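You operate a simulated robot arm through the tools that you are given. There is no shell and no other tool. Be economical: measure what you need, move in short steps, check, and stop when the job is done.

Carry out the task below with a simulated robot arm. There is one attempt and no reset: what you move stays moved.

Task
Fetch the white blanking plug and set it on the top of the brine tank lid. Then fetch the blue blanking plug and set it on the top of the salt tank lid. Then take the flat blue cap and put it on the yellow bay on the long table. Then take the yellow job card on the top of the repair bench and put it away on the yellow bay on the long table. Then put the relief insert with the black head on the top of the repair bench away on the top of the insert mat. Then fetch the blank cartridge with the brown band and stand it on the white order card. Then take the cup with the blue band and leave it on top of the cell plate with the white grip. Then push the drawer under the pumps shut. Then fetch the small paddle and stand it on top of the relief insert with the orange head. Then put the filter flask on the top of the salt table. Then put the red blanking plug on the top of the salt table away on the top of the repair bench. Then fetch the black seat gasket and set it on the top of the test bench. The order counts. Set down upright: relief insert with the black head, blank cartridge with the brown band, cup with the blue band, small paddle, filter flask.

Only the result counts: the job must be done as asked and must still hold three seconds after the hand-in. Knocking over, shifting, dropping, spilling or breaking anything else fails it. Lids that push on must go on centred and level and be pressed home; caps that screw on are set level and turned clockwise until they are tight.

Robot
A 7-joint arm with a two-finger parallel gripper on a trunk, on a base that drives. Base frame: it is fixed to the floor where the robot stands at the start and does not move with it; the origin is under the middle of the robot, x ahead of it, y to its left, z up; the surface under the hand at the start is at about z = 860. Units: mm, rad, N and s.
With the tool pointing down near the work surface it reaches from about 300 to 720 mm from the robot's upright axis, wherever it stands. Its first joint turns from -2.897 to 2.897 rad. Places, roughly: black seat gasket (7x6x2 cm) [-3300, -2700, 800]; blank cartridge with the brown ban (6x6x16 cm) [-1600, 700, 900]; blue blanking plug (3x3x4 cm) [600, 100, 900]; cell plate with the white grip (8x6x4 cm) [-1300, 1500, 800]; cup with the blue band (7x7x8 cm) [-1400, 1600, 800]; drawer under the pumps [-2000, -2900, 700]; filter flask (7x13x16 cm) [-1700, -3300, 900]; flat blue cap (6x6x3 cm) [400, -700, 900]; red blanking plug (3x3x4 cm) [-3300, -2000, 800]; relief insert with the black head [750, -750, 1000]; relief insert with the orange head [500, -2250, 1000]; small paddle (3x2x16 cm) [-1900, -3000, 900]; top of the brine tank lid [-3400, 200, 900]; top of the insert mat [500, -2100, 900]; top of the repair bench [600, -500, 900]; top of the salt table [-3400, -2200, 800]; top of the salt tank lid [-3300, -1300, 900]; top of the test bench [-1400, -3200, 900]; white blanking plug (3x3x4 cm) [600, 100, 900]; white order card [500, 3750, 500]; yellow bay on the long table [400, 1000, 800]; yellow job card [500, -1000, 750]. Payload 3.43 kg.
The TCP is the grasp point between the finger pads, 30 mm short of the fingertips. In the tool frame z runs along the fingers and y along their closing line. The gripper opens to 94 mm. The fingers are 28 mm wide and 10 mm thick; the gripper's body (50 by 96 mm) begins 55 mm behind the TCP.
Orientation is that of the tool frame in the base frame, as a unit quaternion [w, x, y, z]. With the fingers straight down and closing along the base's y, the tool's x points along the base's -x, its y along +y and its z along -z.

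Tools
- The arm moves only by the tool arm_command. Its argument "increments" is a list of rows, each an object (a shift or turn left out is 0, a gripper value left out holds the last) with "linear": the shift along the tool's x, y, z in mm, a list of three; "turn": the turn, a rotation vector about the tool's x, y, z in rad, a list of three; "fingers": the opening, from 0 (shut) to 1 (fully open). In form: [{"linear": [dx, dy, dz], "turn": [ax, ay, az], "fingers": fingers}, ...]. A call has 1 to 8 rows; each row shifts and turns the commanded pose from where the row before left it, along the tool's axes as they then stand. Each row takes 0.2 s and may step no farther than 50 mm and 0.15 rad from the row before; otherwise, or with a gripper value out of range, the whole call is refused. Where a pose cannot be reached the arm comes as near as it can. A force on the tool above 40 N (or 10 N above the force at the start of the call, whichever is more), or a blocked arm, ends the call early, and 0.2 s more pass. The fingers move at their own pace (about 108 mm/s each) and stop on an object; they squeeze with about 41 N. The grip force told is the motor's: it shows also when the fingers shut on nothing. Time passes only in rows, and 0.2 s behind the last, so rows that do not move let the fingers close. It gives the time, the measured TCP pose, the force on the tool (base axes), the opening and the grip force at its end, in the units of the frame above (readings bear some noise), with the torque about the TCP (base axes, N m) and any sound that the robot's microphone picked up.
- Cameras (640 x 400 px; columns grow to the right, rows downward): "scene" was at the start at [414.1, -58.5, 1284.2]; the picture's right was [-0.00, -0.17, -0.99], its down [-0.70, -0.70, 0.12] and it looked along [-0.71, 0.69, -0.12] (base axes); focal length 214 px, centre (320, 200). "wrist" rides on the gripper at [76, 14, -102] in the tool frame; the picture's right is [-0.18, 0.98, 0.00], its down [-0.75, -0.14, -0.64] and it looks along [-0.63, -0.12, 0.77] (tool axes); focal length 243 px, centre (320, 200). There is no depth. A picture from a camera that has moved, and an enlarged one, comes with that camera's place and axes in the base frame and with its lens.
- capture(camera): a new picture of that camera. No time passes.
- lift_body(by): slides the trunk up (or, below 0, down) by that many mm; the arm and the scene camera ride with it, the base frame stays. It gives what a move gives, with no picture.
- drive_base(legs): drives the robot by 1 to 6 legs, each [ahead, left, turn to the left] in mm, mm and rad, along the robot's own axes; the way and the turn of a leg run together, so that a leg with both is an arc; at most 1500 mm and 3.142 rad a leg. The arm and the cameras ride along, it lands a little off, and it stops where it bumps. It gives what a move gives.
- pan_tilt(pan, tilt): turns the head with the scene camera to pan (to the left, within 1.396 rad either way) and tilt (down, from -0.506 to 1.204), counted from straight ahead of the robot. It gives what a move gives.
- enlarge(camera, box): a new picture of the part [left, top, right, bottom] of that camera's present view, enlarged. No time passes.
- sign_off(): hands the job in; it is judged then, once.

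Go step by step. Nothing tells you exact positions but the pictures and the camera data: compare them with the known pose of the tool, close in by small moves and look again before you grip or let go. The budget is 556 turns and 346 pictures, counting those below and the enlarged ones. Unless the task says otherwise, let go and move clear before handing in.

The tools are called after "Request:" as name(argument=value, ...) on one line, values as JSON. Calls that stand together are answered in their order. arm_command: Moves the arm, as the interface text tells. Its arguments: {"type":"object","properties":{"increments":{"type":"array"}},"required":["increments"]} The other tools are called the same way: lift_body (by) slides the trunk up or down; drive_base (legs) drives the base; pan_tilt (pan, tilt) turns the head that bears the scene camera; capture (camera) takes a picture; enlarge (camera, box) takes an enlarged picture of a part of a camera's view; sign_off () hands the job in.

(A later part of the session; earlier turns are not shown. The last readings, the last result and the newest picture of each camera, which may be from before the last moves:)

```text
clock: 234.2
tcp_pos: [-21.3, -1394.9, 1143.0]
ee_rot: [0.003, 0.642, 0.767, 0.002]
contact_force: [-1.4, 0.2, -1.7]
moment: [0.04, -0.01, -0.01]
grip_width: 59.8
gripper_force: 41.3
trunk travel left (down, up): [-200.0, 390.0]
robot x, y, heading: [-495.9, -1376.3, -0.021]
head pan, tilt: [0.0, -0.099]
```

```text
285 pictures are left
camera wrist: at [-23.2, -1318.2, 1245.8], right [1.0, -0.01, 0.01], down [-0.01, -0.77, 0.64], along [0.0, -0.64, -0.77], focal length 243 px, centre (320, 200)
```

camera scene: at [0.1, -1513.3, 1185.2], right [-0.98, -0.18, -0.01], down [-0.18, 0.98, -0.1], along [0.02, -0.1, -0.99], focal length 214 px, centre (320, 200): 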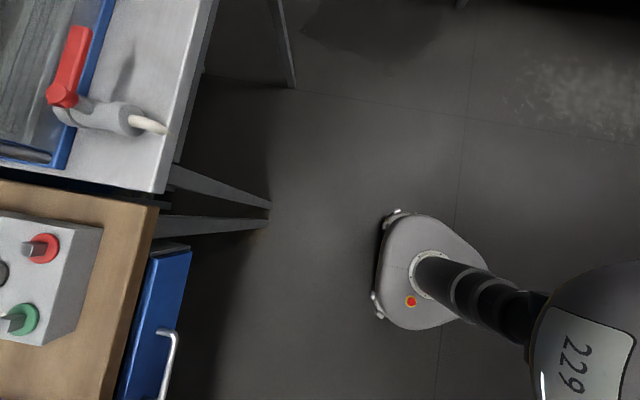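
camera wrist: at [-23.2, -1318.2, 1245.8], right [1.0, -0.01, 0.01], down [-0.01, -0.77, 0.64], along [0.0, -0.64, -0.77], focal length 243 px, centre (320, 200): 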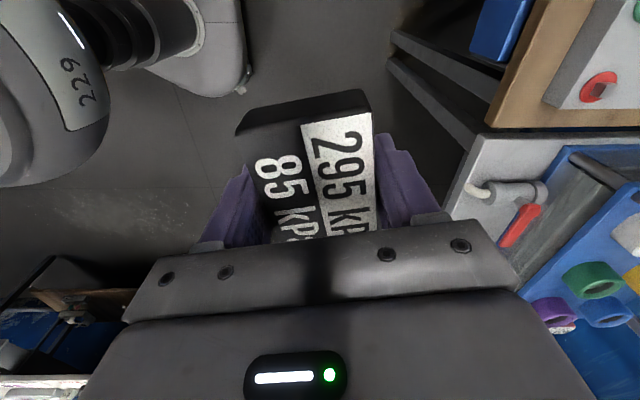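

The next table starts at y≈-1440. I'll look farther right along it.

Request:
pan_tilt(pan=0.8, tilt=-0.5)

Request:
capture(camera="scene")

```text
clock: 235.4
tcp_pos: [-21.2, -1396.0, 1142.7]
ee_rot: [0.003, 0.641, 0.767, 0.001]
contact_force: [-0.8, -0.7, -1.5]
moment: [-0.03, 0.02, -0.01]
grip_width: 59.8
gripper_force: 41.3
trunk travel left (down, up): [-200.0, 390.0]
robot x, y, heading: [-494.9, -1380.2, -0.024]
head pan, tilt: [0.799, -0.499]
```

```text
284 pictures are left
camera scene: at [52.6, -1535.2, 1225.8], right [-0.68, -0.12, -0.72], down [0.18, 0.92, -0.33], along [0.71, -0.36, -0.61], focal length 214 px, centre (320, 200)
```

scene: 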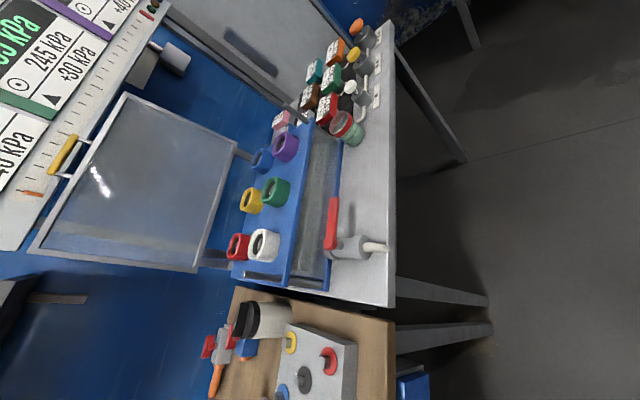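

Request:
drive_base(legs=[[0, -690, 0.024]])

Request:
pan_tilt(pan=0.9, tilt=0.2)

Request:
capture(camera="scene")

```text
clock: 239.1
tcp_pos: [-28.0, -2056.0, 1143.0]
ee_rot: [0.003, 0.637, 0.771, 0.003]
contact_force: [0.2, -0.6, -1.7]
moment: [-0.01, 0.0, 0.01]
grip_width: 59.9
gripper_force: 40.8
trunk travel left (down, up): [-200.0, 390.0]
robot x, y, heading: [-501.9, -2045.8, -0.003]
head pan, tilt: [0.799, -0.499]
```

```text
clock: 240.1
tcp_pos: [-27.9, -2057.1, 1142.0]
ee_rot: [0.003, 0.637, 0.771, 0.003]
contact_force: [0.0, -0.1, -1.0]
moment: [-0.03, -0.02, 0.04]
grip_width: 59.8
gripper_force: 41.5
trunk travel left (down, up): [-200.0, 390.0]
robot x, y, heading: [-503.6, -2044.3, -0.01]
head pan, tilt: [0.901, 0.201]
```

```text
283 pictures are left
camera scene: at [61.2, -2133.5, 1214.8], right [-0.6, -0.12, -0.79], down [-0.34, 0.93, 0.12], along [0.72, 0.34, -0.6], focal length 214 px, centre (320, 200)
```

scene: 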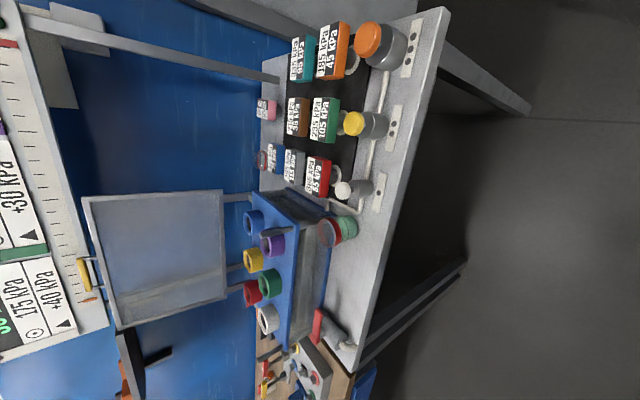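

The insert mat is a black pad with inserts in rows; I'll drive closer and look from above.

Request:
drive_base(legs=[[400, 0, 0.006]])

Request:
pan_tilt(pan=0.4, tilt=-0.1)

Request:
capture(camera="scene")

Request:
capture(camera="wrist")

```text
clock: 242.6
tcp_pos: [364.6, -2054.1, 1142.0]
ee_rot: [0.002, 0.635, 0.773, 0.002]
contact_force: [0.2, 0.5, -1.7]
moment: [0.0, 0.01, 0.02]
grip_width: 59.7
gripper_force: 40.9
trunk travel left (down, up): [-200.0, 390.0]
robot x, y, heading: [-110.0, -2044.8, 0.002]
head pan, tilt: [0.901, 0.201]
```

```text
clock: 243.5
tcp_pos: [364.4, -2054.3, 1143.0]
ee_rot: [0.004, 0.635, 0.773, 0.002]
contact_force: [-1.1, 0.4, -1.8]
moment: [-0.01, -0.01, 0.0]
grip_width: 59.8
gripper_force: 41.5
trunk travel left (down, up): [-200.0, 390.0]
robot x, y, heading: [-111.4, -2043.2, 0.001]
head pan, tilt: [0.4, -0.099]
```

```text
282 pictures are left
camera scene: at [421.8, -2164.8, 1192.2], right [-0.9, -0.18, -0.4], down [-0.16, 0.98, -0.09], along [0.41, -0.02, -0.91], focal length 214 px, centre (320, 200)
```

scene: 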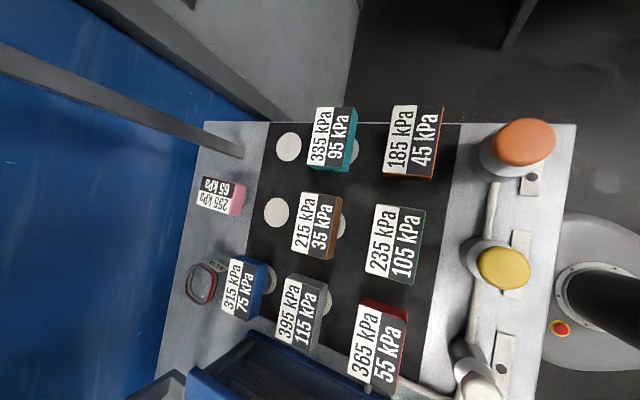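

```text
281 pictures are left
camera wrist: at [361.6, -1976.8, 1245.8], right [1.0, 0.01, 0.01], down [0.0, -0.77, 0.64], along [0.01, -0.64, -0.77], focal length 243 px, centre (320, 200)
```

wrist: 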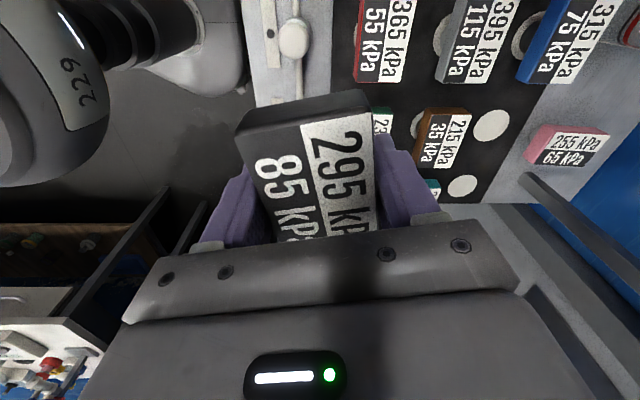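

The mat has a 3×3 grid of white spots; two back spots are free. I'll use the middle free one at about (650, -2137). Drive slightly closer first.

Request:
drive_base(legs=[[95, -60, 0]])

Request:
arm_command(increments=[{"turn": [0, 0, 0.095]}, {"turn": [0, 0, 0.095]}, {"linear": [0, 0, 0]}])

```text
clock: 244.7
tcp_pos: [462.7, -2113.1, 1142.7]
ee_rot: [0.003, 0.634, 0.773, 0.001]
contact_force: [-0.2, 0.4, -1.7]
moment: [0.02, -0.02, 0.03]
grip_width: 60.2
gripper_force: 40.5
trunk travel left (down, up): [-200.0, 390.0]
robot x, y, heading: [-12.5, -2105.8, 0.003]
head pan, tilt: [0.4, -0.099]
```

```text
clock: 245.5
tcp_pos: [462.4, -2112.8, 1142.3]
ee_rot: [0.003, 0.705, 0.71, 0.002]
contact_force: [-0.6, -0.8, -1.5]
moment: [-0.02, -0.03, 0.02]
grip_width: 60.0
gripper_force: 41.1
trunk travel left (down, up): [-200.0, 390.0]
robot x, y, heading: [-13.2, -2104.7, 0.0]
head pan, tilt: [0.4, -0.099]
```

Request:
arm_command(increments=[{"linear": [-6, 47, 0]}, {"linear": [-6, 47, 0]}, {"linear": [-6, 47, 0]}, {"linear": [-6, 46, 0]}, {"linear": [0, 0, 45]}, {"linear": [0, 0, 45]}, {"linear": [0, 0, 30]}, {"linear": [0, 0, 0]}])

Request:
capture(camera="wrist")

Request:
capture(camera="scene")

```text
clock: 247.3
tcp_pos: [646.2, -2133.0, 1026.5]
ee_rot: [0.002, 0.704, 0.71, 0.001]
contact_force: [0.1, 0.0, -1.3]
moment: [0.01, -0.05, 0.0]
grip_width: 59.8
gripper_force: 41.3
trunk travel left (down, up): [-200.0, 390.0]
robot x, y, heading: [-13.0, -2106.2, 0.001]
head pan, tilt: [0.4, -0.099]
```

```text
280 pictures are left
camera wrist: at [658.0, -2057.5, 1128.7], right [0.98, -0.18, 0.01], down [-0.14, -0.75, 0.64], along [-0.11, -0.63, -0.77], focal length 243 px, centre (320, 200)
```

wrist: 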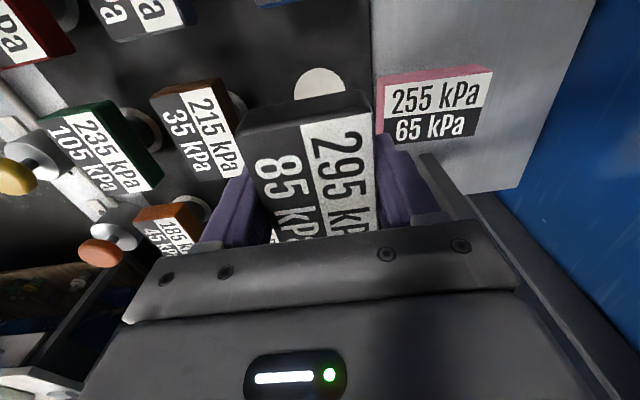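

```text
279 pictures are left
camera scene: at [681.9, -2252.9, 1074.9], right [-0.92, -0.01, -0.39], down [0.03, 1.0, -0.09], along [0.39, -0.1, -0.91], focal length 214 px, centre (320, 200)
```

scene: 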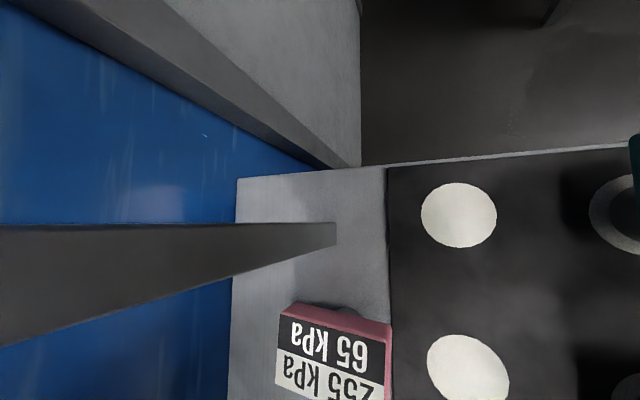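

The free spot is right below, at about (646, -2134); the pink insert is close on the far side, so I'll set down ~7 mm nearer to the robot. Descend.

Request:
arm_command(increments=[{"linear": [0, -7, 40]}, {"linear": [0, 0, 40]}, {"linear": [0, 0, 17]}, {"linear": [0, 0, 0]}])

Request:
capture(camera="wrist")

```text
clock: 248.3
tcp_pos: [642.1, -2134.2, 925.1]
ee_rot: [0.003, 0.704, 0.71, 0.002]
contact_force: [-0.5, 0.0, -1.8]
moment: [-0.02, -0.01, 0.0]
grip_width: 60.0
gripper_force: 40.8
trunk travel left (down, up): [-200.0, 390.0]
robot x, y, heading: [-15.7, -2109.3, 0.001]
head pan, tilt: [0.4, -0.099]
```

```text
278 pictures are left
camera wrist: at [653.6, -2057.8, 1028.6], right [0.98, -0.18, 0.01], down [-0.14, -0.75, 0.64], along [-0.11, -0.63, -0.77], focal length 243 px, centre (320, 200)
```

wrist: 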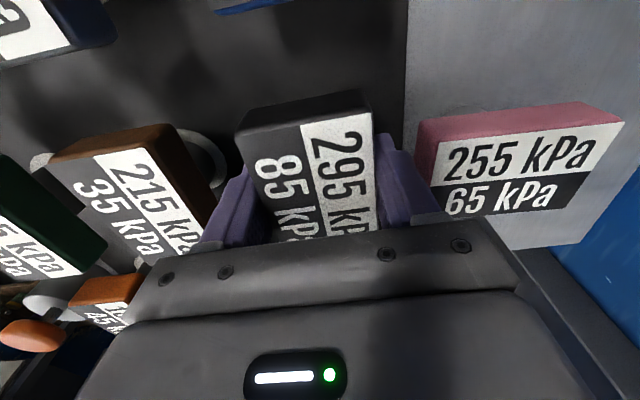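

Request:
arm_command(increments=[{"linear": [0, 0, 3]}, {"linear": [0, 0, 3]}, {"linear": [0, 0, 2]}, {"linear": [0, 0, 2]}, {"linear": [0, 0, 2]}, {"linear": [0, 0, 2]}, {"linear": [0, 0, 0]}])

```text
clock: 249.9
tcp_pos: [642.4, -2135.4, 913.4]
ee_rot: [0.003, 0.704, 0.71, 0.003]
contact_force: [0.4, 1.4, 9.4]
moment: [0.03, 0.2, -0.02]
grip_width: 59.9
gripper_force: 41.1
trunk travel left (down, up): [-200.0, 390.0]
robot x, y, heading: [-13.0, -2105.3, 0.007]
head pan, tilt: [0.4, -0.099]
```

Touching (about 11 N). Open slightly and lift.

Request:
arm_command(increments=[{"linear": [0, 0, 0.5]}, {"fingers": 0.68}, {"fingers": 0.71}, {"linear": [0, 0, 0]}, {"linear": [0, 0, -15]}, {"linear": [0, 0, -40]}, {"linear": [0, 0, -48]}, {"linear": [0, 0, -48]}])

Request:
capture(camera="wrist")

```text
clock: 251.7
tcp_pos: [639.6, -2134.0, 1064.0]
ee_rot: [0.002, 0.704, 0.71, 0.002]
contact_force: [0.7, 0.0, -0.8]
moment: [-0.01, -0.02, 0.01]
grip_width: 66.9
gripper_force: 0.0
trunk travel left (down, up): [-200.0, 390.0]
robot x, y, heading: [-10.3, -2101.7, 0.0]
head pan, tilt: [0.4, -0.099]
```

```text
277 pictures are left
camera wrist: at [652.2, -2059.4, 1166.7], right [0.98, -0.18, 0.01], down [-0.14, -0.75, 0.64], along [-0.11, -0.63, -0.77], focal length 243 px, centre (320, 200)
```

wrist: 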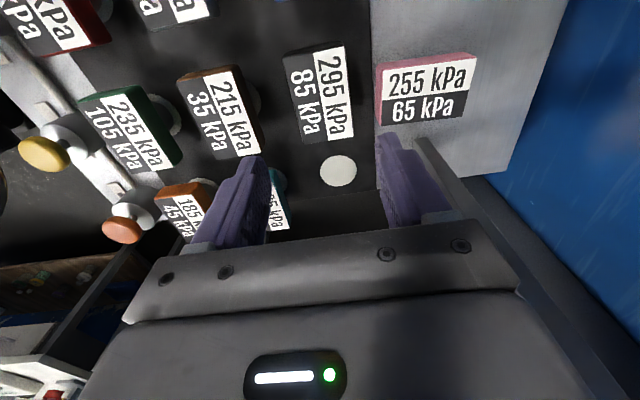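

The black-head insert stands on the mat. Next the brown-band cartridge on the island. Retract and turn the tool back to its usual yaw.

Request:
arm_command(increments=[{"linear": [0, -40, -20]}, {"linear": [0, -40, -20]}, {"linear": [0, -40, -20]}, {"linear": [0, -40, -20]}, {"linear": [0, -40, -20]}, {"turn": [0, 0, -0.145]}, {"turn": [0, 0, -0.145]}, {"turn": [0, 0, -0.145]}])

Request:
arm_command(increments=[{"turn": [0, 0, -0.145]}, {"turn": [0, 0, -0.145]}, {"turn": [0, 0, -0.145]}, {"turn": [0, 0, -0.145]}, {"turn": [0, 0, -0.145]}, {"turn": [0, 0, -0.145]}, {"turn": [0, 0, -0.145]}, {"turn": [0, 0, -0.123]}])

Request:
drive_base(legs=[[-500, 0, 0], [0, 0, 1.571]])

```text
clock: 253.5
tcp_pos: [441.6, -2137.2, 1162.1]
ee_rot: [0.003, 0.533, 0.846, 0.001]
contact_force: [-0.1, 0.6, -0.3]
moment: [-0.02, -0.01, 0.01]
grip_width: 66.7
gripper_force: 0.0
trunk travel left (down, up): [-200.0, 390.0]
robot x, y, heading: [-13.1, -2106.0, -0.001]
head pan, tilt: [0.4, -0.099]
```

```text
clock: 255.3
tcp_pos: [439.3, -2138.1, 1161.7]
ee_rot: [0.004, -0.006, 1.0, 0.0]
contact_force: [0.3, -0.6, 0.4]
moment: [-0.02, -0.01, 0.04]
grip_width: 66.7
gripper_force: 0.1
trunk travel left (down, up): [-200.0, 390.0]
robot x, y, heading: [-12.9, -2105.4, 0.003]
head pan, tilt: [0.4, -0.099]
```

```text
clock: 261.9
tcp_pos: [-445.7, -1654.8, 1161.4]
ee_rot: [0.002, -0.689, 0.724, 0.003]
contact_force: [0.2, -0.5, -0.7]
moment: [0.0, 0.02, 0.04]
grip_width: 66.6
gripper_force: 0.0
trunk travel left (down, up): [-200.0, 390.0]
robot x, y, heading: [-507.8, -2102.8, 1.513]
head pan, tilt: [0.4, -0.099]
```

Request:
drive_base(legs=[[1040, 610, 0], [1040, 610, 0.058]])

Request:
pan_tilt(pan=0, tilt=-0.5)

Request:
capture(camera="scene")

```text
clock: 273.6
tcp_pos: [-1664.4, 397.2, 1161.4]
ee_rot: [-0.002, 0.722, -0.691, -0.002]
contact_force: [0.3, -0.4, 0.4]
moment: [-0.02, 0.01, 0.04]
grip_width: 66.8
gripper_force: 0.1
trunk travel left (down, up): [-200.0, 390.0]
robot x, y, heading: [-1681.5, -59.3, 1.61]
head pan, tilt: [0.4, -0.099]
```

```text
clock: 274.4
tcp_pos: [-1663.7, 398.6, 1162.3]
ee_rot: [-0.003, 0.723, -0.691, -0.003]
contact_force: [0.2, -0.5, 0.5]
moment: [0.01, -0.01, 0.02]
grip_width: 66.9
gripper_force: 0.1
trunk travel left (down, up): [-200.0, 390.0]
robot x, y, heading: [-1680.0, -56.9, 1.605]
head pan, tilt: [0.0, -0.499]
```

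```text
276 pictures are left
camera scene: at [-1669.7, 546.7, 1224.6], right [1.0, 0.04, 0.0], down [0.04, -0.87, -0.48], along [-0.02, 0.48, -0.88], focal length 214 px, centre (320, 200)
```

scene: 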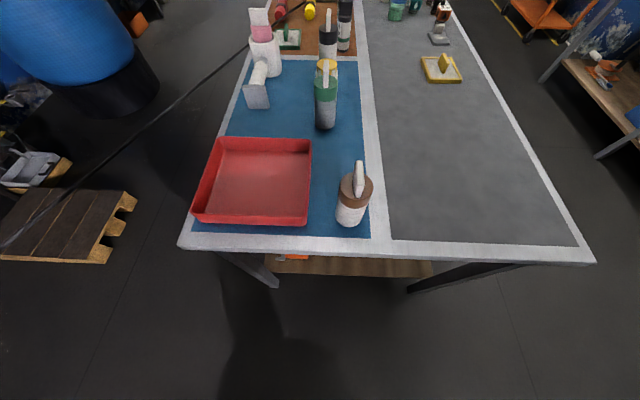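

Request:
enlarge(camera="scene", box=[230, 0, 430, 250])

Request:
capture(camera="wrist")

```text
1.60 times, centred on (330, 125) of scene
camera zoom: at [-1669.7, 546.7, 1224.6], right [1.0, 0.04, 0.0], down [0.04, -0.87, -0.48], along [-0.02, 0.48, -0.88], focal length 343 px, centre (304, 320)
```

zoom: 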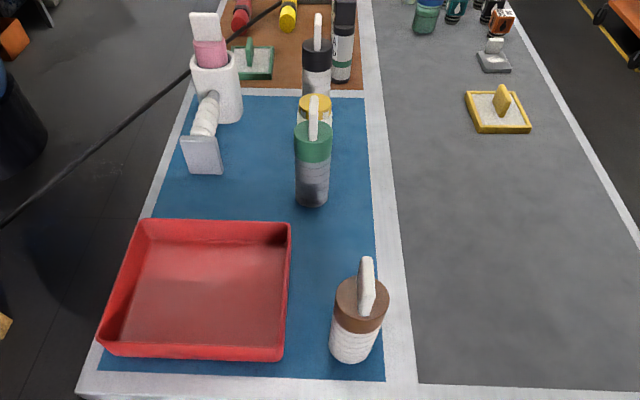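

```text
274 pictures are left
camera wrist: at [-1676.6, 320.4, 1264.0], right [-0.99, 0.14, 0.0], down [0.11, 0.75, 0.65], along [0.09, 0.64, -0.76], focal length 243 px, centre (320, 200)
```

wrist: 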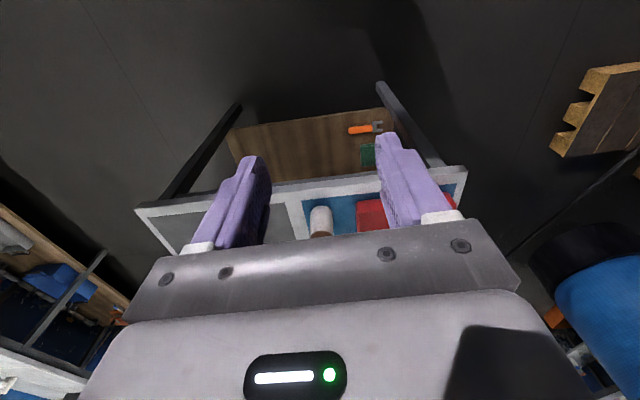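

The brown-banded cartridge stands at about (-1608, 740) with a white fin on top. I'll drive 200 mm closer and look from above.

Request:
drive_base(legs=[[200, -55, -0.036]])

Request:
capture(camera="wrist")

Request:
capture(camera="scene")

```text
clock: 276.1
tcp_pos: [-1599.2, 602.9, 1161.0]
ee_rot: [-0.001, 0.711, -0.703, -0.002]
contact_force: [0.0, 0.2, -0.1]
moment: [-0.02, 0.03, 0.03]
grip_width: 66.6
gripper_force: 0.1
trunk travel left (down, up): [-200.0, 390.0]
robot x, y, heading: [-1630.8, 150.8, 1.578]
head pan, tilt: [0.0, -0.499]
```

```text
273 pictures are left
camera wrist: at [-1613.9, 525.6, 1263.7], right [-0.99, 0.17, 0.0], down [0.13, 0.75, 0.65], along [0.11, 0.64, -0.76], focal length 243 px, centre (320, 200)
```

wrist: 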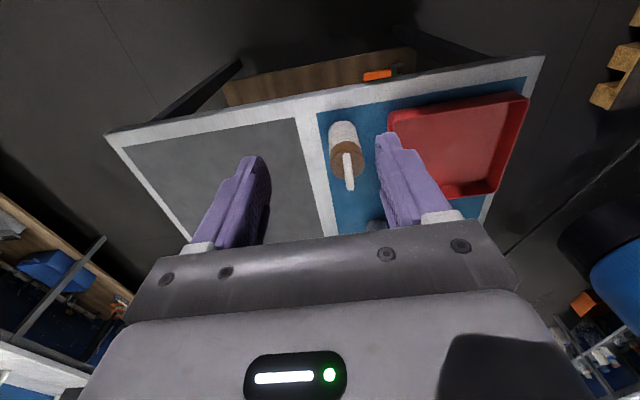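

```text
272 pictures are left
camera scene: at [-1599.8, 751.6, 1224.2], right [1.0, 0.01, 0.0], down [0.01, -0.88, -0.48], along [-0.01, 0.48, -0.88], focal length 214 px, centre (320, 200)
```

scene: 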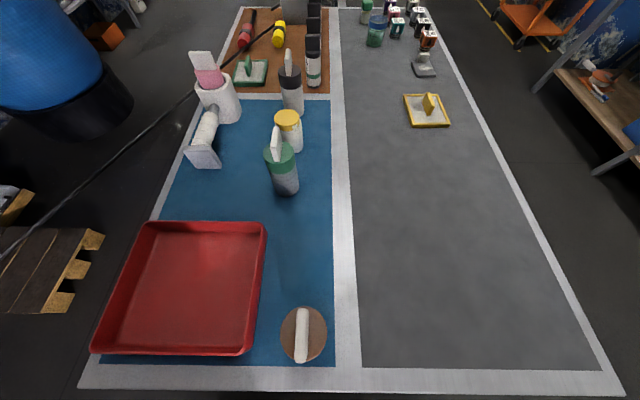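

The fin is thin along x, so the present yaw suits. Move over it to about (-1621, 738) and descend part-way.

Request:
arm_command(increments=[{"linear": [-45, 7, 0], "fingers": 0.5}, {"linear": [-45, 7, 0]}, {"linear": [-45, 8, 0]}, {"linear": [0, 0, 45]}, {"linear": [0, 0, 45]}, {"linear": [0, 0, 25]}, {"linear": [0, 0, 0]}])

Request:
capture(camera="wrist")

```text
clock: 277.7
tcp_pos: [-1625.1, 738.2, 1046.9]
ee_rot: [-0.003, 0.712, -0.703, -0.002]
contact_force: [-0.5, 0.8, 0.0]
moment: [0.01, 0.01, 0.02]
grip_width: 46.9
gripper_force: 0.1
trunk travel left (down, up): [-200.0, 390.0]
robot x, y, heading: [-1627.7, 148.5, 1.574]
head pan, tilt: [0.0, -0.499]
```

```text
271 pictures are left
camera wrist: at [-1639.9, 660.5, 1149.9], right [-0.99, 0.17, 0.0], down [0.13, 0.75, 0.65], along [0.11, 0.64, -0.76], focal length 243 px, centre (320, 200)
```

wrist: 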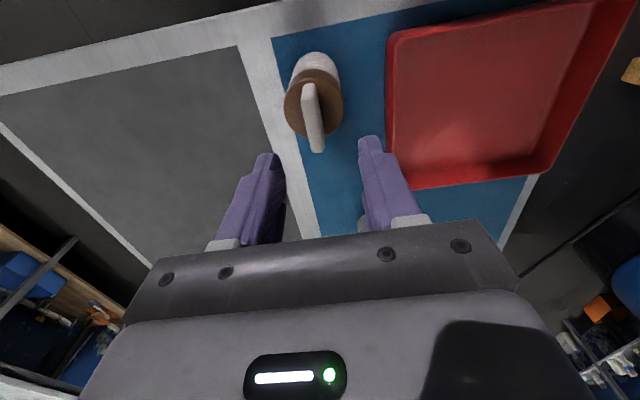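

Request:
enlarge(camera="wrist", box=[265, 40, 365, 165])

```text
3.20 times, centred on (315, 102) of wrist
camera zoom: at [-1639.9, 660.5, 1149.9], right [-0.99, 0.17, 0.0], down [0.13, 0.75, 0.65], along [0.11, 0.64, -0.76], focal length 776 px, centre (336, 512)
```

zoom: 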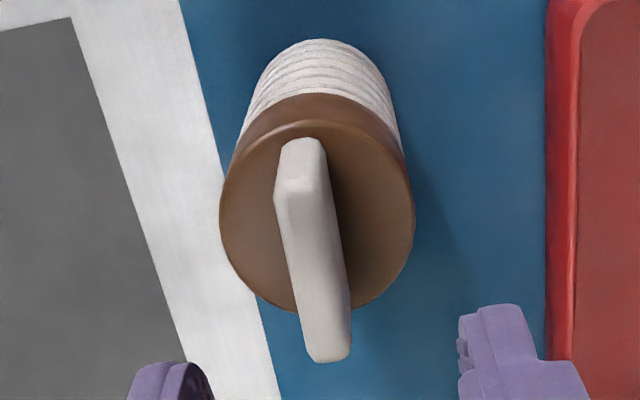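

The fin is ~12×46×40 mm, top at z≈955, disc at ≈915. Lower so the fingertips stop just above the disc, then grip.

Request:
arm_command(increments=[{"linear": [-5, -3.5, 40], "fingers": 0.45}, {"linear": [0, 0, 40]}, {"linear": [0, 0, 13]}, {"linear": [0, 0, 0]}])

Request:
capture(camera="wrist")

```text
clock: 278.4
tcp_pos: [-1622.0, 745.7, 964.5]
ee_rot: [-0.007, 0.712, -0.702, -0.007]
contact_force: [-0.6, -8.5, 28.1]
moment: [-0.61, -0.02, 0.0]
grip_width: 42.3
gripper_force: 0.0
trunk travel left (down, up): [-200.0, 390.0]
robot x, y, heading: [-1631.4, 149.5, 1.573]
head pan, tilt: [0.0, -0.499]
stopped in row 3: the force on the tool passed its limit at 47 N (the readings are from after the stop); the commanded pose is now the measured one
```

```text
269 pictures are left
camera wrist: at [-1635.2, 667.0, 1066.2], right [-0.99, 0.17, 0.0], down [0.13, 0.74, 0.66], along [0.11, 0.65, -0.75], focal length 243 px, centre (320, 200)
```

wrist: 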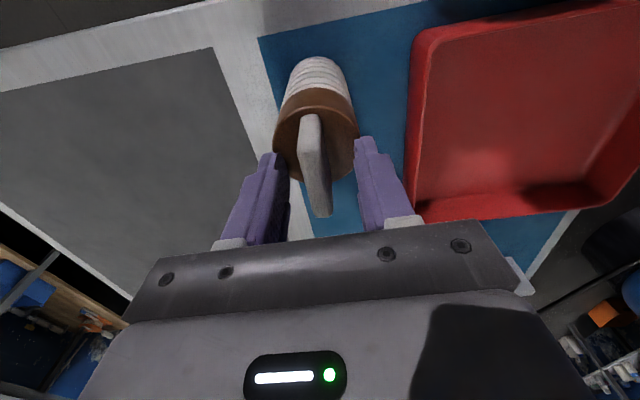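

Contacted the disc at tip z≈934 (higher than thought). Back up 4 mm, then check and close.

Request:
arm_command(increments=[{"linear": [3, 0, -5]}, {"linear": [0, 0, 0]}, {"fingers": 0}, {"fingers": 0}, {"fingers": 0}])

Request:
capture(camera="wrist")

```text
clock: 279.6
tcp_pos: [-1620.6, 743.5, 965.5]
ee_rot: [-0.005, 0.712, -0.702, -0.005]
contact_force: [-0.4, 0.7, -0.2]
moment: [0.02, -0.03, 0.02]
grip_width: 16.2
gripper_force: 41.1
trunk travel left (down, up): [-200.0, 390.0]
robot x, y, heading: [-1632.3, 145.0, 1.577]
head pan, tilt: [0.0, -0.499]
```

```text
268 pictures are left
camera wrist: at [-1635.3, 666.1, 1067.7], right [-0.99, 0.17, 0.0], down [0.13, 0.75, 0.65], along [0.11, 0.64, -0.76], focal length 243 px, centre (320, 200)
```

wrist: 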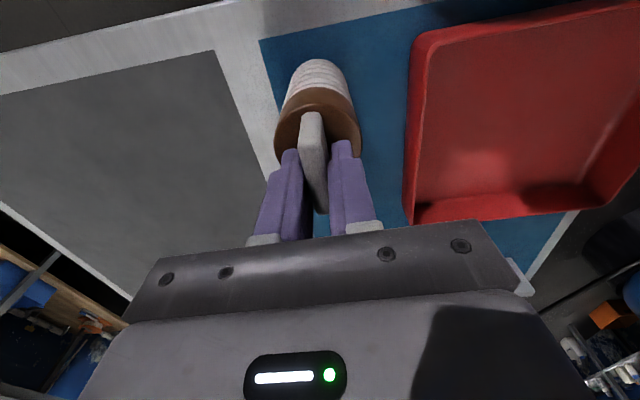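

Gripped. Lift, back off, shift into the aisle and drive toward the order card.

Request:
arm_command(increments=[{"linear": [0, 0, -15]}, {"linear": [0, 0, -45]}, {"linear": [0, 0, -48]}, {"linear": [0, 0, -48]}, {"linear": [0, 0, -40]}, {"linear": [45, 0, 0]}, {"linear": [45, 0, 0]}, {"linear": [45, 0, 0]}])

Request:
capture(camera="wrist")

Request:
drive_base(legs=[[-250, 0, 0], [0, -1230, 0]])

Request:
pan_tilt(pan=-0.5, tilt=-0.5)

Request:
capture(camera="scene")

```text
clock: 281.4
tcp_pos: [-1616.6, 604.4, 1161.8]
ee_rot: [-0.005, 0.712, -0.703, -0.005]
contact_force: [0.1, -0.5, -2.2]
moment: [-0.01, 0.0, -0.02]
grip_width: 15.9
gripper_force: 41.0
trunk travel left (down, up): [-200.0, 390.0]
robot x, y, heading: [-1633.6, 149.6, 1.574]
head pan, tilt: [0.0, -0.499]
```

```text
267 pictures are left
camera wrist: at [-1631.1, 525.9, 1264.2], right [-0.99, 0.17, 0.0], down [0.13, 0.75, 0.65], along [0.11, 0.64, -0.76], focal length 243 px, centre (320, 200)
```

wrist: 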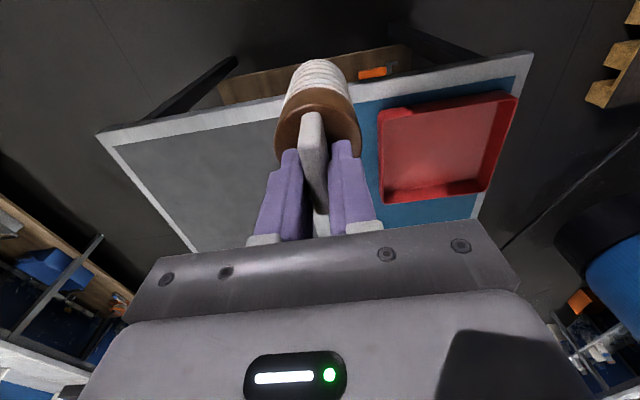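

```text
clock: 289.1
tcp_pos: [-392.3, 362.4, 1161.2]
ee_rot: [-0.005, 0.714, -0.7, -0.005]
contact_force: [0.3, 0.2, -2.7]
moment: [0.04, 0.03, 0.02]
grip_width: 16.1
gripper_force: 41.1
trunk travel left (down, up): [-200.0, 390.0]
robot x, y, heading: [-405.6, -94.2, 1.581]
head pan, tilt: [0.0, -0.499]
```

```text
clock: 290.0
tcp_pos: [-391.4, 363.0, 1162.8]
ee_rot: [-0.005, 0.714, -0.7, -0.005]
contact_force: [-0.6, -0.1, -3.8]
moment: [0.06, 0.02, -0.01]
grip_width: 16.1
gripper_force: 41.1
trunk travel left (down, up): [-200.0, 390.0]
robot x, y, heading: [-403.4, -97.1, 1.586]
head pan, tilt: [-0.499, -0.499]
```

```text
266 pictures are left
camera scene: at [-361.7, 510.7, 1234.5], right [0.88, 0.01, 0.48], down [0.25, -0.87, -0.43], along [0.41, 0.5, -0.76], focal length 214 px, centre (320, 200)
```

scene: 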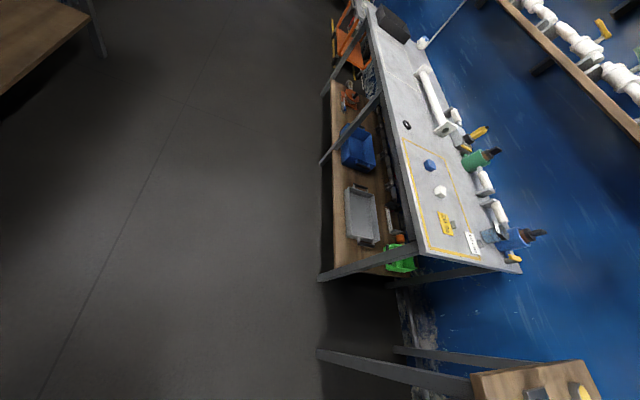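

The aisle is clear. Drive up along it.

Request:
drive_base(legs=[[1250, 0, -0.012], [1250, 0, 0]])

Request:
capture(camera="scene")

Request:
pan_tilt(pan=-1.2, tilt=-0.3)

Request:
capture(camera="scene")

```text
clock: 302.0
tcp_pos: [-406.4, 2805.7, 1162.0]
ee_rot: [-0.005, 0.715, -0.699, -0.005]
contact_force: [-0.1, 0.0, -3.8]
moment: [0.03, -0.01, 0.02]
grip_width: 16.2
gripper_force: 41.5
trunk travel left (down, up): [-200.0, 390.0]
robot x, y, heading: [-415.2, 2348.7, 1.589]
head pan, tilt: [-0.499, -0.499]
```

```text
265 pictures are left
camera scene: at [-375.7, 2954.2, 1234.4], right [0.88, 0.01, 0.48], down [0.25, -0.87, -0.43], along [0.41, 0.5, -0.76], focal length 214 px, centre (320, 200)
```

scene: 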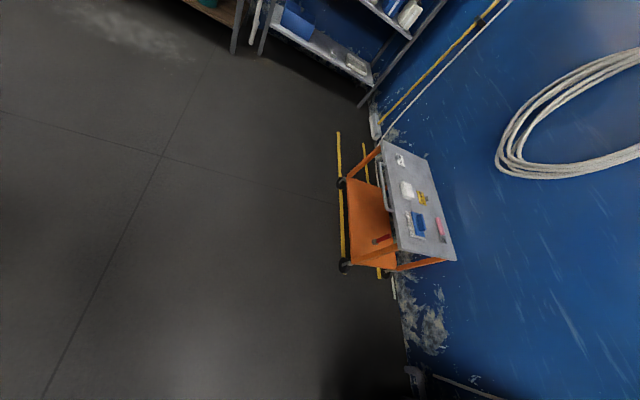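

```text
clock: 303.0
tcp_pos: [-405.9, 2806.3, 1161.9]
ee_rot: [-0.005, 0.715, -0.699, -0.005]
contact_force: [-0.6, -0.6, -3.1]
moment: [-0.01, -0.01, 0.01]
grip_width: 16.2
gripper_force: 41.1
trunk travel left (down, up): [-200.0, 390.0]
robot x, y, heading: [-414.1, 2350.2, 1.581]
head pan, tilt: [-1.201, -0.3]
```

```text
264 pictures are left
camera scene: at [-334.3, 2940.1, 1264.7], right [0.36, 0.0, 0.93], down [0.3, -0.95, -0.12], along [0.88, 0.32, -0.34], focal length 214 px, centre (320, 200)
```

scene: 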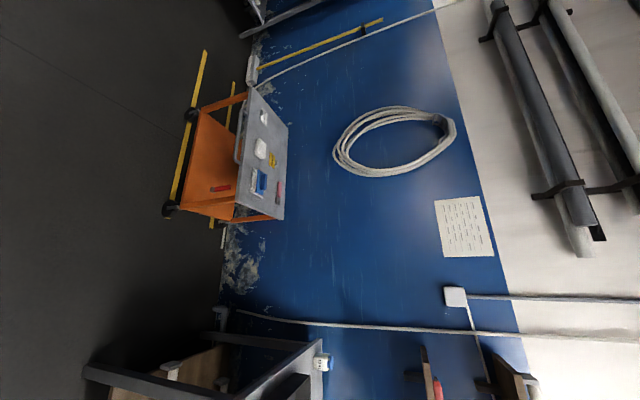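

The orange cart with cards is at around (500, 3600–3800). I'll turn to face +x and sidestep up to it.

Request:
drive_base(legs=[[0, 0, -1.583], [0, 1380, 0]])

Request:
pan_tilt(pan=0, tilt=-0.5)

Request:
capture(camera="scene")

```text
clock: 313.5
tcp_pos: [1.0, 3682.6, 1162.0]
ee_rot: [0.008, -0.025, 1.0, 0.0]
contact_force: [0.3, 0.9, -3.8]
moment: [0.0, -0.02, 0.0]
grip_width: 16.1
gripper_force: 40.3
trunk travel left (down, up): [-200.0, 390.0]
robot x, y, heading: [-455.9, 3679.5, 0.043]
head pan, tilt: [-1.201, -0.3]
```

```text
clock: 314.9
tcp_pos: [0.9, 3682.8, 1161.8]
ee_rot: [0.007, -0.025, 1.0, 0.0]
contact_force: [-0.8, -0.2, -3.7]
moment: [-0.02, 0.03, 0.0]
grip_width: 15.9
gripper_force: 40.9
trunk travel left (down, up): [-200.0, 390.0]
robot x, y, heading: [-455.1, 3678.8, 0.043]
head pan, tilt: [0.0, -0.499]
```

```text
263 pictures are left
camera scene: at [150.6, 3689.1, 1226.2], right [0.05, -1.0, 0.0], down [-0.87, -0.04, -0.49], along [0.49, 0.02, -0.87], focal length 214 px, centre (320, 200)
```

scene: 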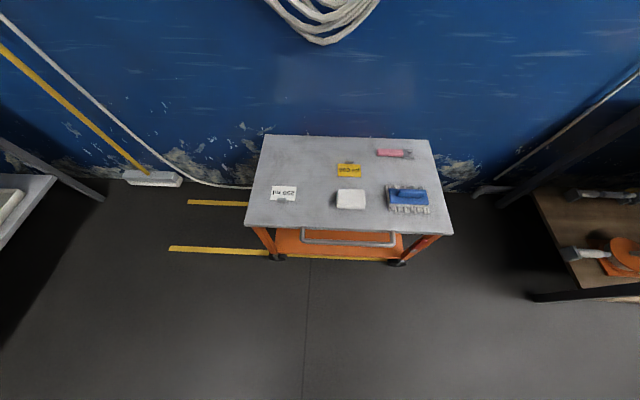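

Request:
enlarge(camera="scene", box=[240, 120, 460, 260])

```text
2.86 times, centred on (350, 190) of scene
camera zoom: at [150.6, 3689.1, 1226.2], right [0.05, -1.0, 0.0], down [-0.87, -0.04, -0.49], along [0.49, 0.02, -0.87], focal length 613 px, centre (234, 229)
```

zoom: 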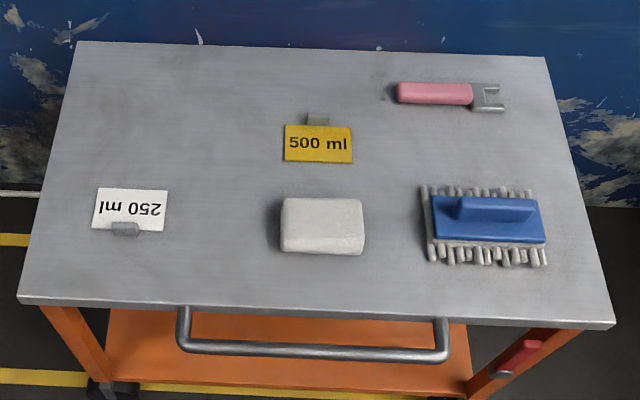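

The white "250 ml" order card lies at about (535, 3831) on the cart top (z≈583). Drive closer and lower the trunk.

Request:
drive_base(legs=[[430, 130, -0.043]])

Request:
lift_body(by=-150)

Request:
capture(camera="scene")

Request:
capture(camera="wrist")

```text
clock: 317.7
tcp_pos: [436.5, 3794.9, 1161.6]
ee_rot: [0.006, 0.002, 1.0, 0.0]
contact_force: [0.4, -0.2, -2.6]
moment: [0.01, 0.02, 0.02]
grip_width: 16.0
gripper_force: 40.9
trunk travel left (down, up): [-200.0, 390.0]
robot x, y, heading: [-20.2, 3816.1, -0.019]
head pan, tilt: [0.0, -0.499]
```

```text
clock: 319.4
tcp_pos: [435.1, 3793.1, 1012.7]
ee_rot: [0.008, 0.002, 1.0, 0.0]
contact_force: [-0.2, -0.3, -3.4]
moment: [-0.02, 0.01, 0.01]
grip_width: 16.1
gripper_force: 41.1
trunk travel left (down, up): [-50.0, 540.0]
robot x, y, heading: [-17.0, 3815.9, -0.008]
head pan, tilt: [0.0, -0.499]
```

```text
261 pictures are left
camera scene: at [586.2, 3791.9, 1076.4], right [0.0, -1.0, 0.0], down [-0.87, 0.0, -0.49], along [0.49, 0.0, -0.87], focal length 214 px, centre (320, 200)
```

scene: 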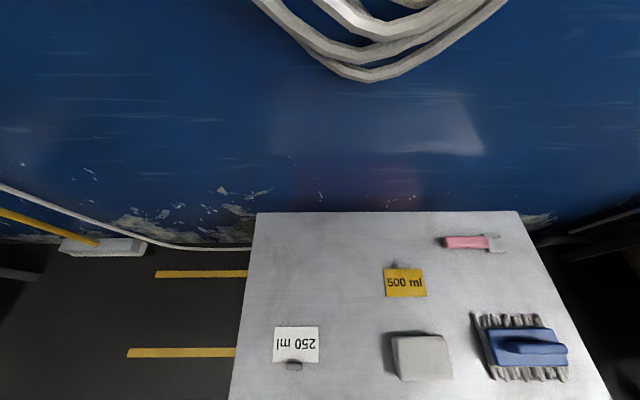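

```text
260 pictures are left
camera wrist: at [357.0, 3807.9, 1114.1], right [0.19, 0.98, 0.0], down [0.74, -0.14, 0.65], along [0.64, -0.12, -0.76], focal length 243 px, centre (320, 200)
```

wrist: 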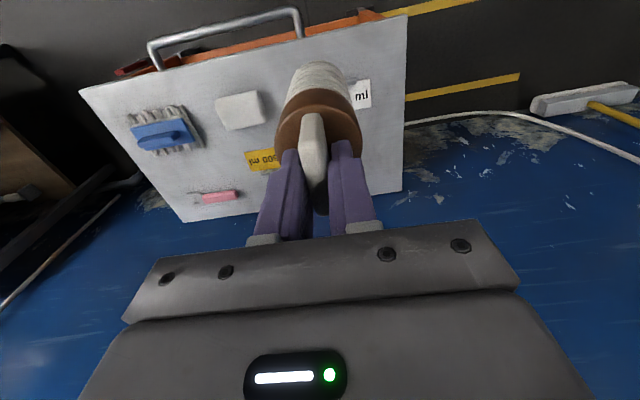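

Two views agree: card centre ≈ (548, 3836), top z≈566. Move over it and descend most of the way.

Request:
arm_command(increments=[{"linear": [-40, 14, 0]}, {"linear": [-40, 14, 0]}, {"linear": [-40, 14, 0]}, {"linear": [0, 0, 45]}, {"linear": [0, 0, 45]}, {"linear": [0, 0, 45]}, {"linear": [0, 0, 45]}, {"linear": [0, 0, 0]}])

Request:
capture(camera="wrist")

Request:
pan_tilt(pan=0, tilt=0.9)

Request:
capture(camera="scene")

```text
clock: 321.2
tcp_pos: [562.1, 3834.3, 836.7]
ee_rot: [0.007, 0.003, 1.0, 0.0]
contact_force: [-0.5, -0.1, -3.7]
moment: [0.03, -0.01, 0.02]
grip_width: 15.9
gripper_force: 40.4
trunk travel left (down, up): [-50.0, 540.0]
robot x, y, heading: [-20.8, 3818.9, -0.008]
head pan, tilt: [0.0, -0.499]
```

```text
259 pictures are left
camera wrist: at [483.7, 3848.7, 937.2], right [0.19, 0.98, 0.0], down [0.74, -0.14, 0.65], along [0.64, -0.12, -0.76], focal length 243 px, centre (320, 200)
```

wrist: 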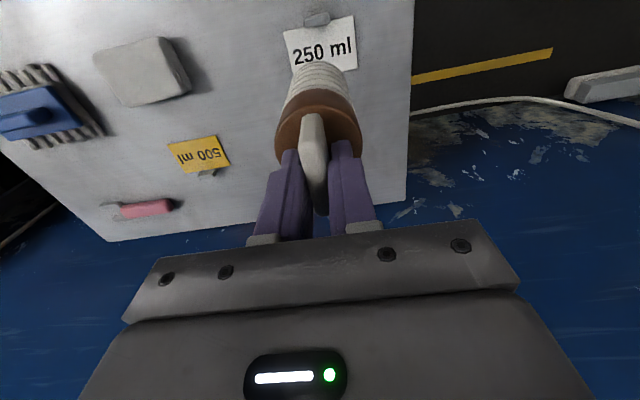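

```text
clock: 322.8
tcp_pos: [562.4, 3835.1, 836.0]
ee_rot: [0.007, 0.003, 1.0, 0.0]
contact_force: [0.7, 0.4, -3.6]
moment: [0.0, -0.01, 0.0]
grip_width: 16.1
gripper_force: 40.9
trunk travel left (down, up): [-50.0, 540.0]
robot x, y, heading: [-16.7, 3816.6, -0.013]
head pan, tilt: [0.0, 0.901]
```

```text
258 pictures are left
camera scene: at [592.8, 3833.3, 889.8], right [0.0, -1.0, 0.0], down [-0.63, 0.0, 0.77], along [-0.77, 0.0, -0.63], focal length 214 px, centre (320, 200)
```

scene: 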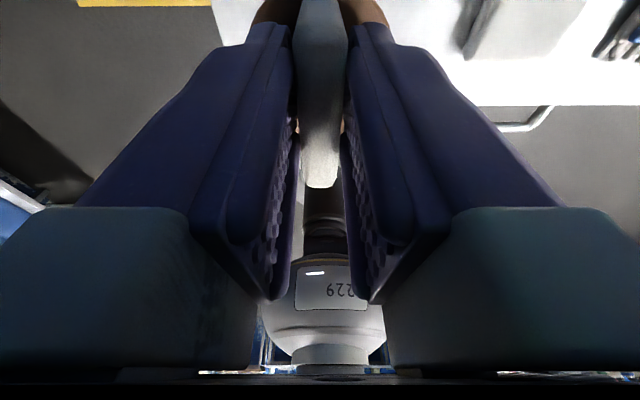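

I'll enlarge the wrist view to check where the cartridge's base sits relative to the card and whether it is plumb.

Request:
enlarge(camera="wrist", box=[260, 0, 380, 150])

```text
2.67 times, centred on (320, 75) of wrist
camera zoom: at [483.5, 3848.7, 937.7], right [0.19, 0.98, 0.0], down [0.74, -0.14, 0.65], along [0.64, -0.12, -0.76], focal length 647 px, centre (320, 533)
```

zoom: 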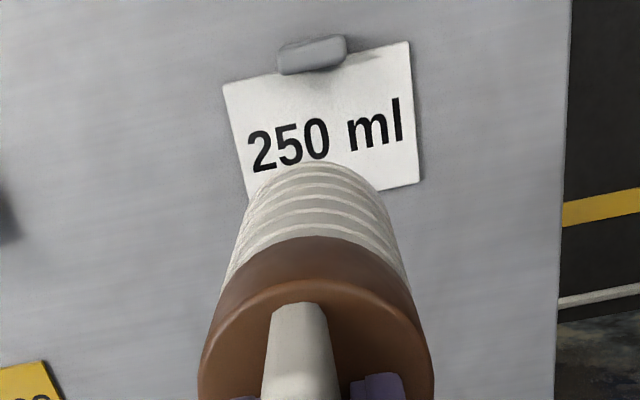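

The cartridge is plumb; its axis is about 14 mm too far out. Correct and lower closer to the card.

Request:
arm_command(increments=[{"linear": [14, 1, 0]}, {"linear": [0, 0, 40]}, {"linear": [0, 0, 40]}, {"linear": [0, 0, 0]}])

Request:
enlarge(camera="wrist", box=[260, 0, 380, 150])

```text
clock: 323.8
tcp_pos: [547.2, 3836.9, 753.6]
ee_rot: [0.007, 0.002, 1.0, 0.001]
contact_force: [-0.7, 0.0, -3.1]
moment: [0.03, -0.01, 0.01]
grip_width: 16.1
gripper_force: 41.3
trunk travel left (down, up): [-50.0, 540.0]
robot x, y, heading: [-18.1, 3818.6, -0.012]
head pan, tilt: [0.0, 0.901]
```

```text
2.67 times, centred on (320, 75) of wrist
camera zoom: at [467.8, 3850.9, 855.6], right [0.19, 0.98, 0.0], down [0.74, -0.14, 0.65], along [0.64, -0.12, -0.76], focal length 647 px, centre (320, 533)
```

zoom: 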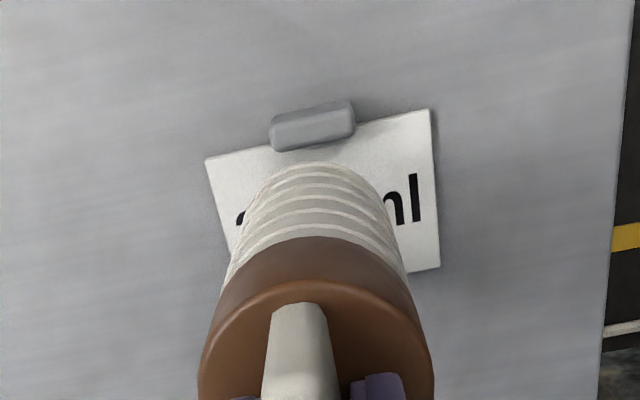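

Request:
arm_command(increments=[{"linear": [-3, 0, 15]}, {"linear": [0, 0, 6]}, {"linear": [0, 0, 3]}, {"linear": [0, 0, 3]}, {"linear": [0, 0, 0]}])

Request:
enlarge(camera="wrist", box=[260, 0, 380, 150])

```text
clock: 324.9
tcp_pos: [549.6, 3836.7, 725.5]
ee_rot: [0.007, 0.003, 1.0, 0.0]
contact_force: [-0.4, 1.0, -3.7]
moment: [-0.01, -0.05, 0.03]
grip_width: 16.0
gripper_force: 41.2
trunk travel left (down, up): [-50.0, 540.0]
robot x, y, heading: [-22.2, 3818.1, -0.013]
head pan, tilt: [0.0, 0.901]
```

```text
2.67 times, centred on (320, 75) of wrist
camera zoom: at [470.0, 3850.3, 827.8], right [0.19, 0.98, 0.0], down [0.74, -0.14, 0.65], along [0.64, -0.12, -0.76], focal length 647 px, centre (320, 533)
```

zoom: 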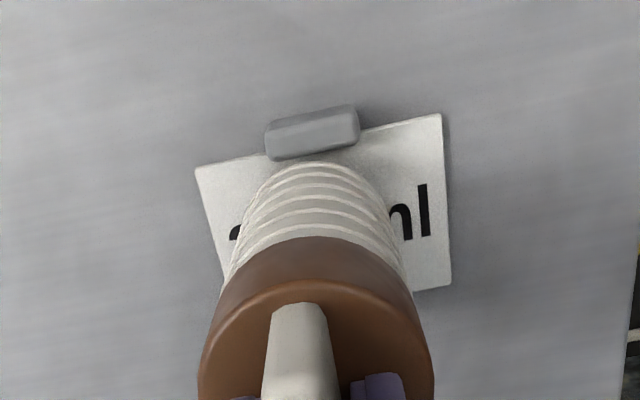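

Shift 5 mm more away from the tab and continue slowly down.

Request:
arm_command(increments=[{"linear": [-5, 0, 0]}, {"linear": [0, 0, 2]}, {"linear": [0, 0, 2]}, {"linear": [0, 0, 2]}, {"linear": [0, 0, 0]}])

Request:
enlarge(camera="wrist", box=[260, 0, 380, 150])

```text
clock: 326.1
tcp_pos: [554.4, 3836.2, 720.5]
ee_rot: [0.008, 0.004, 1.0, 0.0]
contact_force: [-1.2, 0.1, -3.2]
moment: [0.04, -0.03, -0.02]
grip_width: 16.2
gripper_force: 41.0
trunk travel left (down, up): [-50.0, 540.0]
robot x, y, heading: [-14.5, 3817.7, -0.015]
head pan, tilt: [0.0, 0.901]
```

```text
2.67 times, centred on (320, 75) of wrist
camera zoom: at [474.3, 3850.2, 822.4], right [0.19, 0.98, 0.0], down [0.74, -0.14, 0.65], along [0.64, -0.12, -0.76], focal length 647 px, centre (320, 533)
```

zoom: 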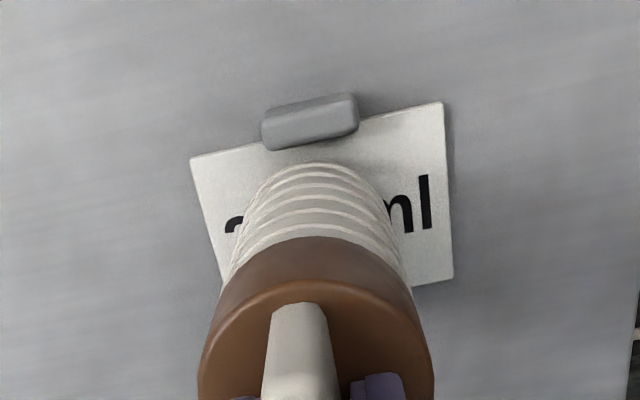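

Request:
arm_command(increments=[{"linear": [0, 0, 2]}, {"linear": [0, 0, 2]}, {"linear": [0, 0, 2]}, {"linear": [0, 0, 0]}])

```text
clock: 327.1
tcp_pos: [555.2, 3835.3, 714.2]
ee_rot: [0.007, 0.003, 1.0, -0.001]
contact_force: [0.4, 0.4, -3.4]
moment: [-0.02, 0.01, 0.0]
grip_width: 16.2
gripper_force: 41.9
trunk travel left (down, up): [-50.0, 540.0]
robot x, y, heading: [-20.1, 3818.0, -0.011]
head pan, tilt: [0.0, 0.901]
```

Request:
arm_command(increments=[{"linear": [0, 0, 2]}, {"linear": [0, 0, 2]}, {"linear": [0, 0, 2]}, {"linear": [0, 0, 0]}])

Request:
enlarge(camera="wrist", box=[260, 0, 380, 150])

```text
clock: 328.1
tcp_pos: [554.1, 3835.1, 709.8]
ee_rot: [0.008, 0.002, 1.0, 0.001]
contact_force: [-3.4, 0.1, 12.9]
moment: [0.0, 0.7, -0.02]
grip_width: 16.1
gripper_force: 41.0
trunk travel left (down, up): [-50.0, 540.0]
robot x, y, heading: [-15.6, 3816.0, -0.008]
head pan, tilt: [0.0, 0.901]
```

```text
2.67 times, centred on (320, 75) of wrist
camera zoom: at [474.8, 3850.3, 811.0], right [0.19, 0.98, 0.0], down [0.74, -0.14, 0.65], along [0.64, -0.12, -0.76], focal length 647 px, centre (320, 533)
```

zoom: 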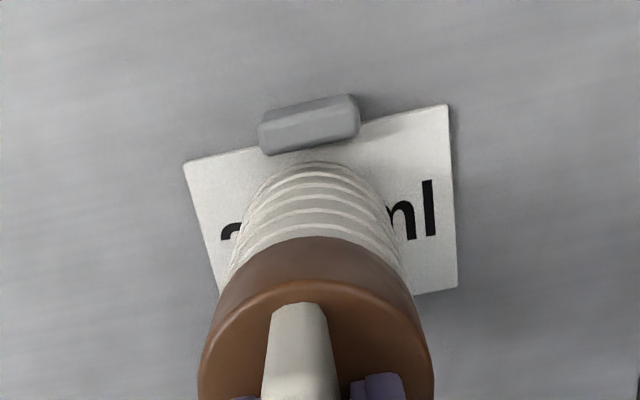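

Contact on the card. Relax a touch and release.

Request:
arm_command(increments=[{"linear": [0, 0, -1]}, {"fingers": 0.3}, {"fingers": 0.4}, {"linear": [0, 0, 0]}, {"linear": [0, 0, -20]}, {"linear": [0, 0, -45]}, {"linear": [0, 0, -48]}, {"linear": [0, 0, -48]}])

Request:
capture(camera="wrist")

```text
clock: 329.9
tcp_pos: [550.5, 3834.4, 871.8]
ee_rot: [0.007, 0.003, 1.0, 0.0]
contact_force: [-0.2, 0.1, 0.2]
moment: [0.0, 0.02, -0.02]
grip_width: 37.8
gripper_force: 0.1
trunk travel left (down, up): [-50.0, 540.0]
robot x, y, heading: [-20.8, 3817.7, -0.012]
head pan, tilt: [0.0, 0.901]
```

```text
252 pictures are left
camera wrist: at [471.5, 3848.7, 972.7], right [0.19, 0.98, 0.0], down [0.74, -0.14, 0.65], along [0.64, -0.12, -0.76], focal length 243 px, centre (320, 200)
```

wrist: 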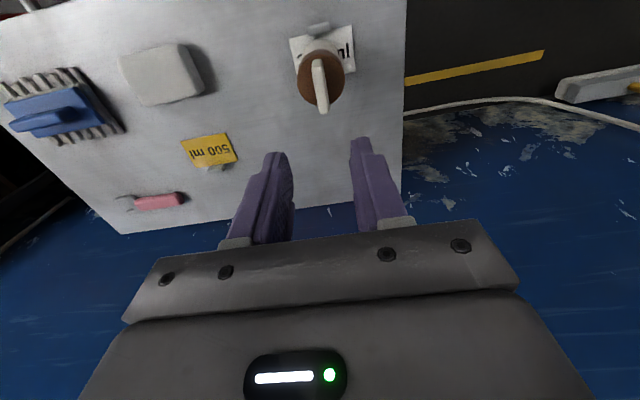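

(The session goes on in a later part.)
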